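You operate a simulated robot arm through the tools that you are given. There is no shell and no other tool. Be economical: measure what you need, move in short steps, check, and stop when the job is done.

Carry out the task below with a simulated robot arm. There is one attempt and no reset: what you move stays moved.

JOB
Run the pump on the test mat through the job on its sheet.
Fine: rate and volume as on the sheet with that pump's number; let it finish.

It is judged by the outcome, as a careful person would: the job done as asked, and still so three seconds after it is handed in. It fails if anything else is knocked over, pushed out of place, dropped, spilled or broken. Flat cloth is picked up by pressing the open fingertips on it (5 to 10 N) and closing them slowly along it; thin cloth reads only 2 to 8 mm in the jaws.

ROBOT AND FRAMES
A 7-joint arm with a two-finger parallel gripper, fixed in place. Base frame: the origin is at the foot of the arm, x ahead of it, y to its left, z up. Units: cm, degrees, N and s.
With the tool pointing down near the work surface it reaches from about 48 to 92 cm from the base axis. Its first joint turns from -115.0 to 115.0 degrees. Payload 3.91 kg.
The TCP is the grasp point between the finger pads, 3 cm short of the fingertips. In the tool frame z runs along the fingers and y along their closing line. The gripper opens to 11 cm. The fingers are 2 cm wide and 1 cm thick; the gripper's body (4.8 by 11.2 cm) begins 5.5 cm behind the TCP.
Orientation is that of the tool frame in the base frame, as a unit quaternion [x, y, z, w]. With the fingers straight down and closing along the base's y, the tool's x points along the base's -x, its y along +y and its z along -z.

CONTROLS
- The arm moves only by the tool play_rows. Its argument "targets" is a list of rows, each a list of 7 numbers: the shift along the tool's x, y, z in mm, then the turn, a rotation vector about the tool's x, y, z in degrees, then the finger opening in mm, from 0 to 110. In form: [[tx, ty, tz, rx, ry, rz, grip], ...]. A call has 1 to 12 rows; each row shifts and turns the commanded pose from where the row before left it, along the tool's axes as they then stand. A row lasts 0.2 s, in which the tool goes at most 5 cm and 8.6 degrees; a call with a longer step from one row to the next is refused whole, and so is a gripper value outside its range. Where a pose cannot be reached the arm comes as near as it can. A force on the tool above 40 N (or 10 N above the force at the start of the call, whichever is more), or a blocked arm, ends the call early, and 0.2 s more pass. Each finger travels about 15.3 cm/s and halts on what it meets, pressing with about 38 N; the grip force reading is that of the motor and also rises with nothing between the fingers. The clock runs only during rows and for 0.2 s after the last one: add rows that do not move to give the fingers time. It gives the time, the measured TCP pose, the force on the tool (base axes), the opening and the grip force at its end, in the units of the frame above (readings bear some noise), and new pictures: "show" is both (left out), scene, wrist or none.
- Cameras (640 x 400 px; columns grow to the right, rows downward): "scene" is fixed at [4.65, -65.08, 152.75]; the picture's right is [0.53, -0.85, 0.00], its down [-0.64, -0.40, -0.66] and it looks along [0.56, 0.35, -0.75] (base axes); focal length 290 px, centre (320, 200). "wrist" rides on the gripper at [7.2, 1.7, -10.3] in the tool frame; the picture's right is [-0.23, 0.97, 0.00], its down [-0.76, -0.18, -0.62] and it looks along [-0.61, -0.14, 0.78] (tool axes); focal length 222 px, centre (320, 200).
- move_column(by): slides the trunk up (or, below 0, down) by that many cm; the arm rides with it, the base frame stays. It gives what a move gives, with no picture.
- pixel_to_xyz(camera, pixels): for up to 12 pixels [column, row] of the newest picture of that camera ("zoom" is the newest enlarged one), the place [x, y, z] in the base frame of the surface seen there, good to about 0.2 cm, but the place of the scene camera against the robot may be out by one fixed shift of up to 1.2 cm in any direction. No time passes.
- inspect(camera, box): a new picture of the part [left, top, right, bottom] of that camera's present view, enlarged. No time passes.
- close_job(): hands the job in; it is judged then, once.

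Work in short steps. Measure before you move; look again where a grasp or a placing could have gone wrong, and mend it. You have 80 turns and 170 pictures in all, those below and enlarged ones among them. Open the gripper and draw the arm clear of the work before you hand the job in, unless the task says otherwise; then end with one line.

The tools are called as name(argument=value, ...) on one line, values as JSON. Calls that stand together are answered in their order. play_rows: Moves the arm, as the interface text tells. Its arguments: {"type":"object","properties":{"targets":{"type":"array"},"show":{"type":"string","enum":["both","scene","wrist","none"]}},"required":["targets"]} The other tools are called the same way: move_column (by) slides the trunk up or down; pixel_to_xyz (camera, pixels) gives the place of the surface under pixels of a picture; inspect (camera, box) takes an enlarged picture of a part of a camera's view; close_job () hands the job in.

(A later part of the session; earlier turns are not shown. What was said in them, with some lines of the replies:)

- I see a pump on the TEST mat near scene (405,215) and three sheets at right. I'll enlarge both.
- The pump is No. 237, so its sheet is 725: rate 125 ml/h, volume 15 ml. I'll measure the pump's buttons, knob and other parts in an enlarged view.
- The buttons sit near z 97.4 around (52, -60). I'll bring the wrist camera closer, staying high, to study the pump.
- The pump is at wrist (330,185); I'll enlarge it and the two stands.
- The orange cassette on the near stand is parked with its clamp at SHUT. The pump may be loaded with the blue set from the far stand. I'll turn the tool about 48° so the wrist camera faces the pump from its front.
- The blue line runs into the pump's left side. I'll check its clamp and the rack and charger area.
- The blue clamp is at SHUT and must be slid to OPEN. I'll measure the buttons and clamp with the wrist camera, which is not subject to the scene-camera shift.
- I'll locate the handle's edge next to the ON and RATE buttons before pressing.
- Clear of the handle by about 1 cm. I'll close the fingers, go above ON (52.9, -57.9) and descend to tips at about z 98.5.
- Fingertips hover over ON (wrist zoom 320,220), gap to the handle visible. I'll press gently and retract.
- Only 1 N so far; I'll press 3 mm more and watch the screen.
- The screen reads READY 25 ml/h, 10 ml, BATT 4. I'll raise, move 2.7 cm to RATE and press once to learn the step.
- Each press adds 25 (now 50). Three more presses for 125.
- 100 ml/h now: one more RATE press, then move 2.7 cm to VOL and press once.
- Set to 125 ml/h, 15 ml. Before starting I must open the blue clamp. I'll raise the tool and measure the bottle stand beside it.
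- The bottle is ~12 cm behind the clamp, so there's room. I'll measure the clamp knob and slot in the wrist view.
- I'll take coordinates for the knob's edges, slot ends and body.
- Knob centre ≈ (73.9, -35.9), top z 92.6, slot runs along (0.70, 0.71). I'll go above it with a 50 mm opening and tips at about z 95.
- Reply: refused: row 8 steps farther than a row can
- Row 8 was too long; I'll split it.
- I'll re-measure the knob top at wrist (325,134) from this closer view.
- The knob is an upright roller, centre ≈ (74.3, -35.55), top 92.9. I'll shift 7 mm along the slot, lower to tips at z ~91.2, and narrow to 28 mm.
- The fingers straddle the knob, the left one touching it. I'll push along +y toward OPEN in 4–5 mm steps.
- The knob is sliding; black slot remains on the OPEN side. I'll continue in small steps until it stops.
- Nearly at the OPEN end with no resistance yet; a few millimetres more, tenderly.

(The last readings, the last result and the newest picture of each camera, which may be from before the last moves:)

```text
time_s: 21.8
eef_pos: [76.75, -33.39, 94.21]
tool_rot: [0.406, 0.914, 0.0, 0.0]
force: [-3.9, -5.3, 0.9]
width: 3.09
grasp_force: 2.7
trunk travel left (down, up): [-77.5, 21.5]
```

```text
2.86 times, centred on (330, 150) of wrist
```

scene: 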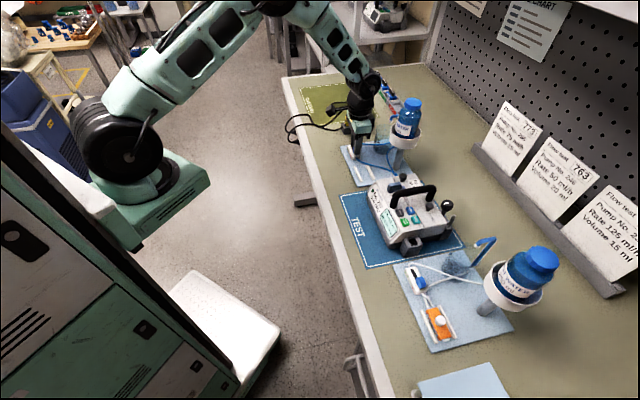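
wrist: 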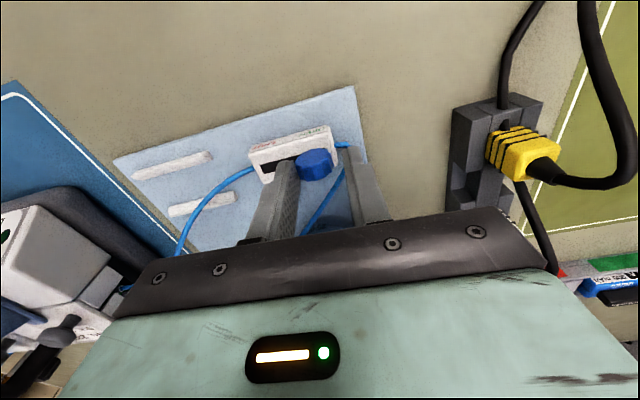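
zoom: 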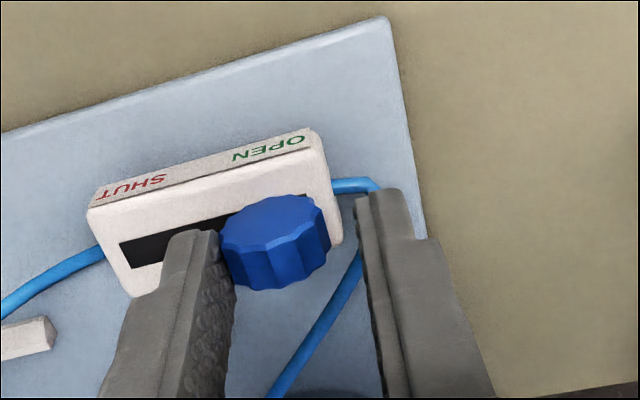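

The knob hit its end stop (6.5 N reaction): clamp is OPEN. I'll release, rise, and go back over START with fingers closed.

play_rows(targets=[[0, -3, 0, 0, 0, 0, 45], [0, 0, -45, 0, 0, 0, 45], [0, 0, -45, 0, 0, 0, 45], [0, 0, -45, 0, 0, 0, 45], [0, 0, -45, 0, 0, 0, 0], [-3, -46, 0, 0, 0, 0, 0], [-3, -46, 0, 0, 0, 0, 0], [-3, -46, 0, 0, 0, 0, 0], [-3, -46, 0, 0, 0, 0, 0], [-3, -46, 0, 0, 0, 0, 0], [0, 0, 0, 0, 0, 0, 0]])

inspect(camera="scene", box=[320, 80, 460, 200])

```text
time_s: 24.2
eef_pos: [60.56, -50.15, 112.24]
tool_rot: [0.406, 0.914, 0.0, -0.001]
force: [-1.4, 0.3, -0.1]
width: 0.01
grasp_force: 37.0
trunk travel left (down, up): [-77.5, 21.5]
```

scene: 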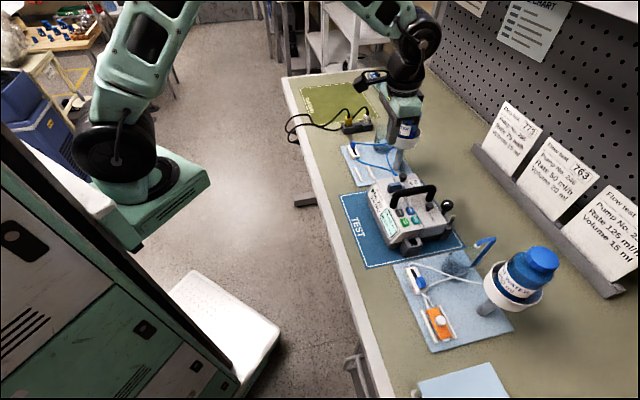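
wrist: 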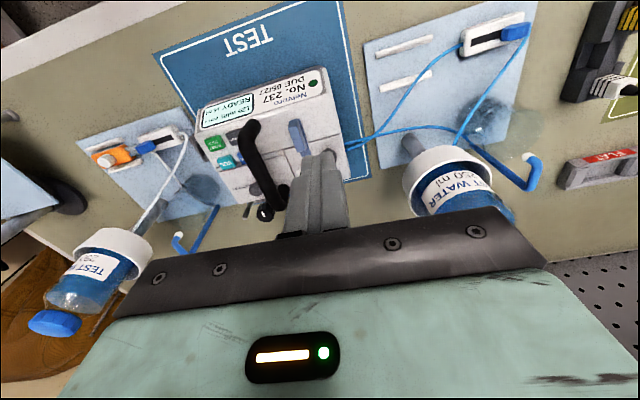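

```text
3.33 times, centred on (390, 140) of scene
```

zoom: 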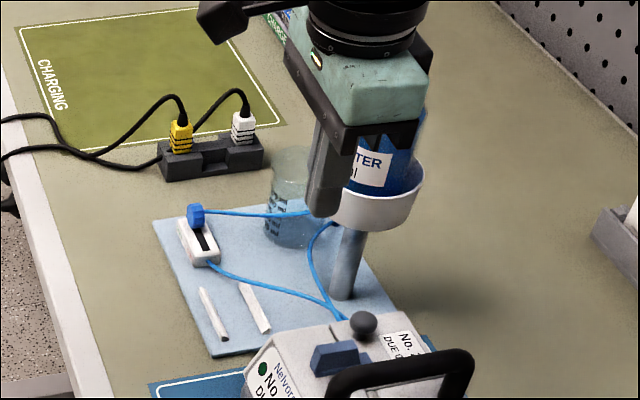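

Clamp is visibly at OPEN (scene zoom 195,215). I'll check that the outlet spout sits over the beaker before starting.

inspect(camera="wrist", box=[440, 80, 580, 210])

pixel_to_xyz(camera="wrist", pixels=[[533, 157], [530, 188], [480, 155], [510, 105], [545, 125], [500, 140], [470, 120]])

```text
3.08 times, centred on (510, 145) of wrist
```

zoom: 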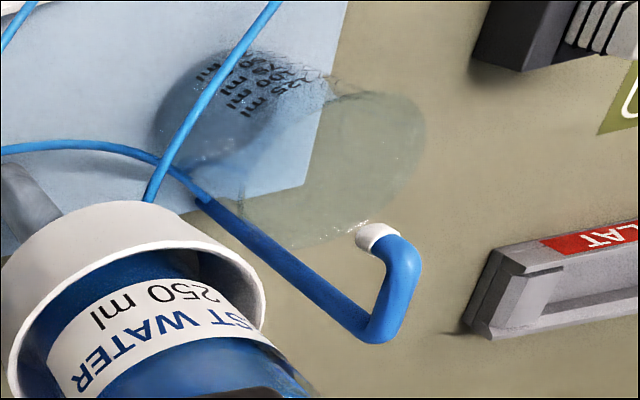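

```text
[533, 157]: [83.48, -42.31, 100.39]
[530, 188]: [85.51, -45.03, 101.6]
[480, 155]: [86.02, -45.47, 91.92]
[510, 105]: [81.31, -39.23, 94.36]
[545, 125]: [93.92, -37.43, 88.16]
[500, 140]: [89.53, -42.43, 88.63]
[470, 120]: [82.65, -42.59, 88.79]
```

Spout tip (83.5, -42.3) is above the beaker. Now I move over START and come down to tips at z ~98.3.

play_rows(targets=[[-2.4, -46.1, 0, 0, 0, 0, 0], [-2.4, -46.1, 0, 0, 0, 0, 0], [-2.4, -46.1, 0, 0, 0, 0, 0], [0, 0, 40, 0, 0, 0, 0], [0, 0, 40, 0, 0, 0, 0], [0, 0, 29, 0, 0, 0, 0], [0, 0, 0, 0, 0, 0, 0]], show="wrist")

inspect(camera="wrist", box=[220, 80, 440, 220])

```text
time_s: 25.8
eef_pos: [50.58, -59.86, 101.3]
tool_rot: [0.407, 0.913, 0.0, 0.0]
force: [0.8, -0.2, 0.8]
width: 0.01
grasp_force: 38.2
trunk travel left (down, up): [-77.5, 21.5]
```

wrist: 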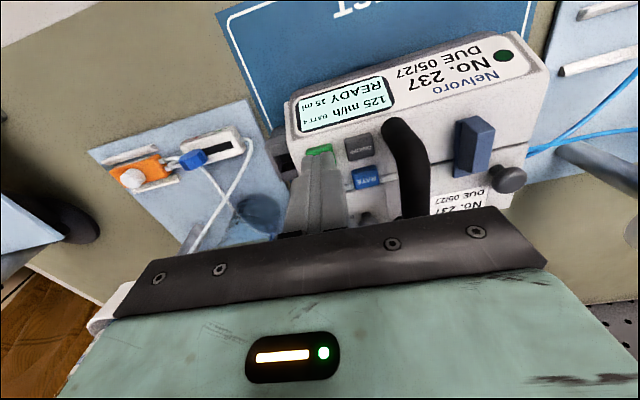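

```text
2.86 times, centred on (330, 150) of wrist
```

zoom: 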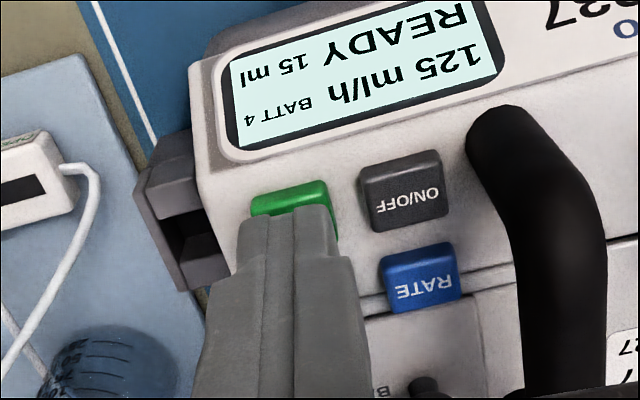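

The tips are over START; the screen still shows READY 125 ml/h 15 ml. Pressing once.

play_rows(targets=[[0, 0, 15, 0, 0, 0, 0], [0, 0, 7, 0, 0, 0, 0], [0, 0, 2, 0, 0, 0, 0], [0, 0, -14, 0, 0, 0, 0], [0, 0, 0, 0, 0, 0, 0]], show="wrist")

inspect(camera="wrist", box=[220, 60, 440, 200])

```text
time_s: 27.0
eef_pos: [50.62, -59.86, 100.18]
tool_rot: [0.407, 0.914, 0.0, 0.0]
force: [0.5, 0.6, 0.1]
width: 0.0
grasp_force: 38.3
trunk travel left (down, up): [-77.5, 21.5]
```

wrist: 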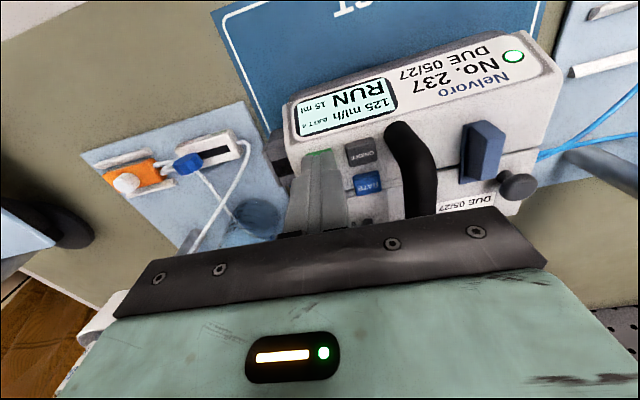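

```text
2.86 times, centred on (330, 130) of wrist
```

zoom: 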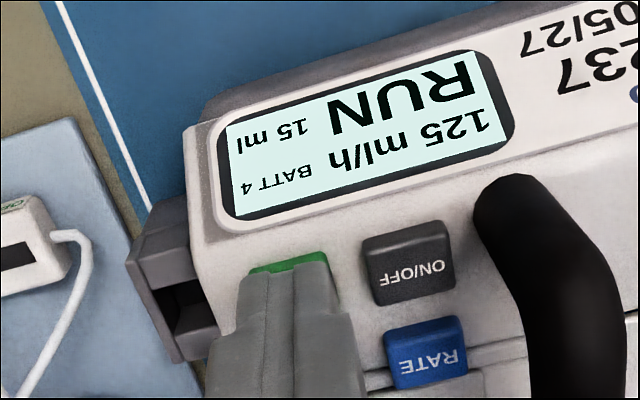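

RUN, lamp lit green. I'll rise, draw back so the screen stays in view, and wait.

play_rows(targets=[[0, 0, -40, 0, 0, 0, 0], [0, 0, -40, 0, 0, 0, 0], [40, 20, -20, 0, 0, 0, 0], [40, 20, 0, 0, 0, 0, 0], [40, 20, 0, 0, 0, 0, 30], [0, 0, 0, 0, 0, 0, 60], [0, 0, 0, 0, 0, 0, 60], [0, 0, 0, 0, 0, 0, 60], [0, 0, 0, 0, 0, 0, 60], [0, 0, 0, 0, 0, 0, 60], [0, 0, 0, 0, 0, 0, 60], [0, 0, 0, 0, 0, 0, 60]], show="wrist")

inspect(camera="wrist", box=[220, 100, 420, 230])

```text
time_s: 29.6
eef_pos: [47.27, -46.72, 110.37]
tool_rot: [0.407, 0.913, 0.0, 0.0]
force: [0.3, 0.1, 0.5]
width: 6.01
grasp_force: 0.3
trunk travel left (down, up): [-77.5, 21.5]
```

wrist: 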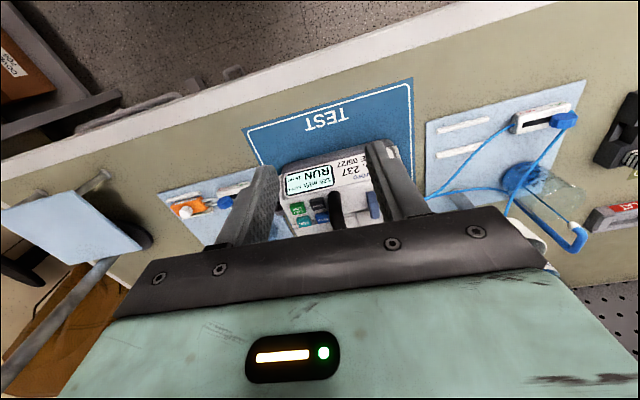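

```text
3.08 times, centred on (320, 165) of wrist
```

zoom: 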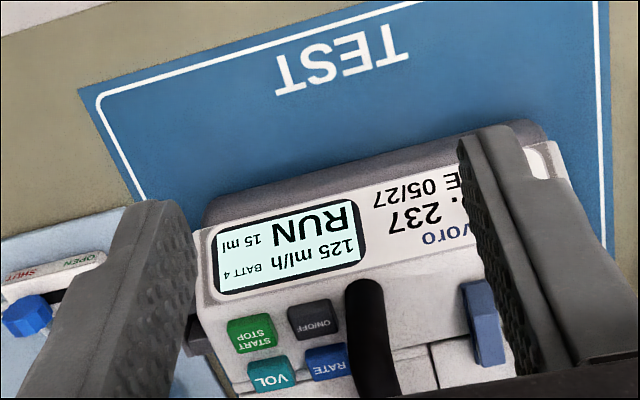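

Running, and the beaker shows blue water. I'll wait with motionless rows.

play_rows(targets=[[0, 0, 0, 0, 0, 0, 60], [0, 0, 0, 0, 0, 0, 60], [0, 0, 0, 0, 0, 0, 60], [0, 0, 0, 0, 0, 0, 60], [0, 0, 0, 0, 0, 0, 60], [0, 0, 0, 0, 0, 0, 60], [0, 0, 0, 0, 0, 0, 60], [0, 0, 0, 0, 0, 0, 60], [0, 0, 0, 0, 0, 0, 60], [0, 0, 0, 0, 0, 0, 60], [0, 0, 0, 0, 0, 0, 60], [0, 0, 0, 0, 0, 0, 60]], show="none")

play_rows(targets=[[0, 0, 0, 0, 0, 0, 60], [0, 0, 0, 0, 0, 0, 60], [0, 0, 0, 0, 0, 0, 60], [0, 0, 0, 0, 0, 0, 60], [0, 0, 0, 0, 0, 0, 60], [0, 0, 0, 0, 0, 0, 60], [0, 0, 0, 0, 0, 0, 60], [0, 0, 0, 0, 0, 0, 60], [0, 0, 0, 0, 0, 0, 60], [0, 0, 0, 0, 0, 0, 60], [0, 0, 0, 0, 0, 0, 60], [0, 0, 0, 0, 0, 0, 60]], show="none")

inspect(camera="wrist", box=[220, 100, 420, 230])

inspect(camera="wrist", box=[420, 80, 620, 250])

```text
time_s: 32.2
eef_pos: [47.17, -46.88, 110.31]
tool_rot: [0.407, 0.914, 0.0, 0.0]
force: [0.7, 0.1, -0.5]
width: 5.98
grasp_force: 0.1
trunk travel left (down, up): [-77.5, 21.5]
```

```text
time_s: 34.8
eef_pos: [47.21, -46.86, 110.28]
tool_rot: [0.407, 0.913, 0.0, 0.0]
force: [-0.6, 0.6, 0.7]
width: 5.98
grasp_force: 0.1
trunk travel left (down, up): [-77.5, 21.5]
```

```text
3.08 times, centred on (320, 165) of wrist
```

zoom: 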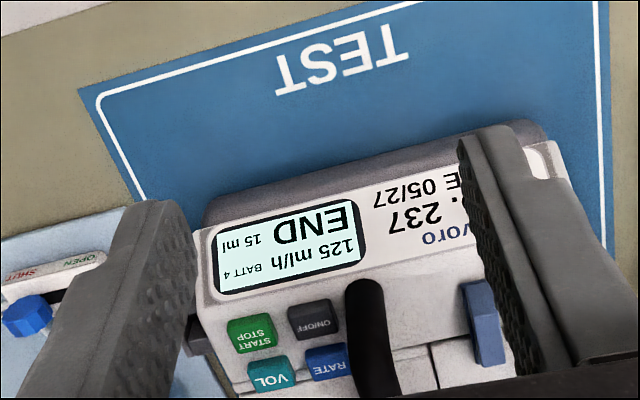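

```text
2.35 times, centred on (520, 165) of wrist
```

zoom: 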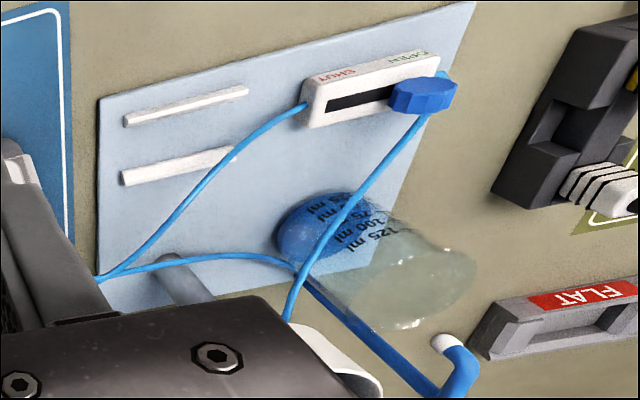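

The screen shows END, 125 ml/h, 15 ml, and the beaker holds blue water. I'll open the gripper and draw the arm clear.

play_rows(targets=[[0, 0, -40, 0, 0, 0, 100], [0, 0, -40, 0, 0, 0, 100], [35, 20, 0, 0, 0, 0, 100], [35, 20, 0, 0, 0, 0, 100], [0, 0, 0, 0, 0, 0, 100]])

```text
time_s: 36.0
eef_pos: [45.29, -39.09, 118.36]
tool_rot: [0.406, 0.914, 0.0, 0.0]
force: [-0.6, 0.4, -0.2]
width: 9.99
grasp_force: 0.2
trunk travel left (down, up): [-77.5, 21.5]
```

scene: 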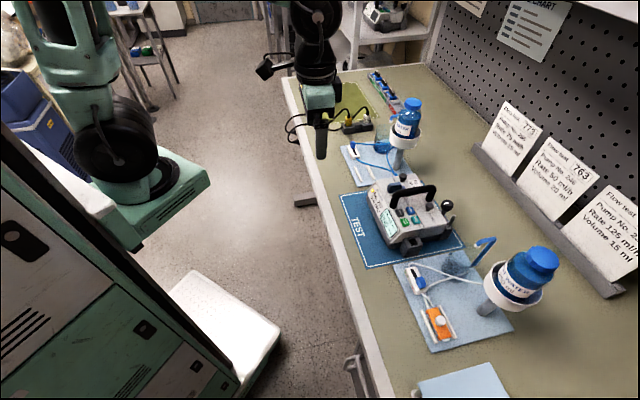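
wrist: 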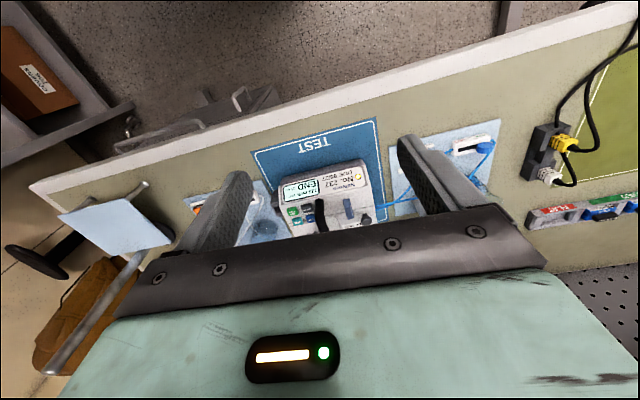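

The arm is clear, the pump shows END, and nothing was disturbed. Handing in.

close_job()

```text
The job is handed in.
```

Pump No. 237 ran its sheet (725) at 125 ml/h for 15 ml, with its line clamp opened first, and finished with END on the screen.
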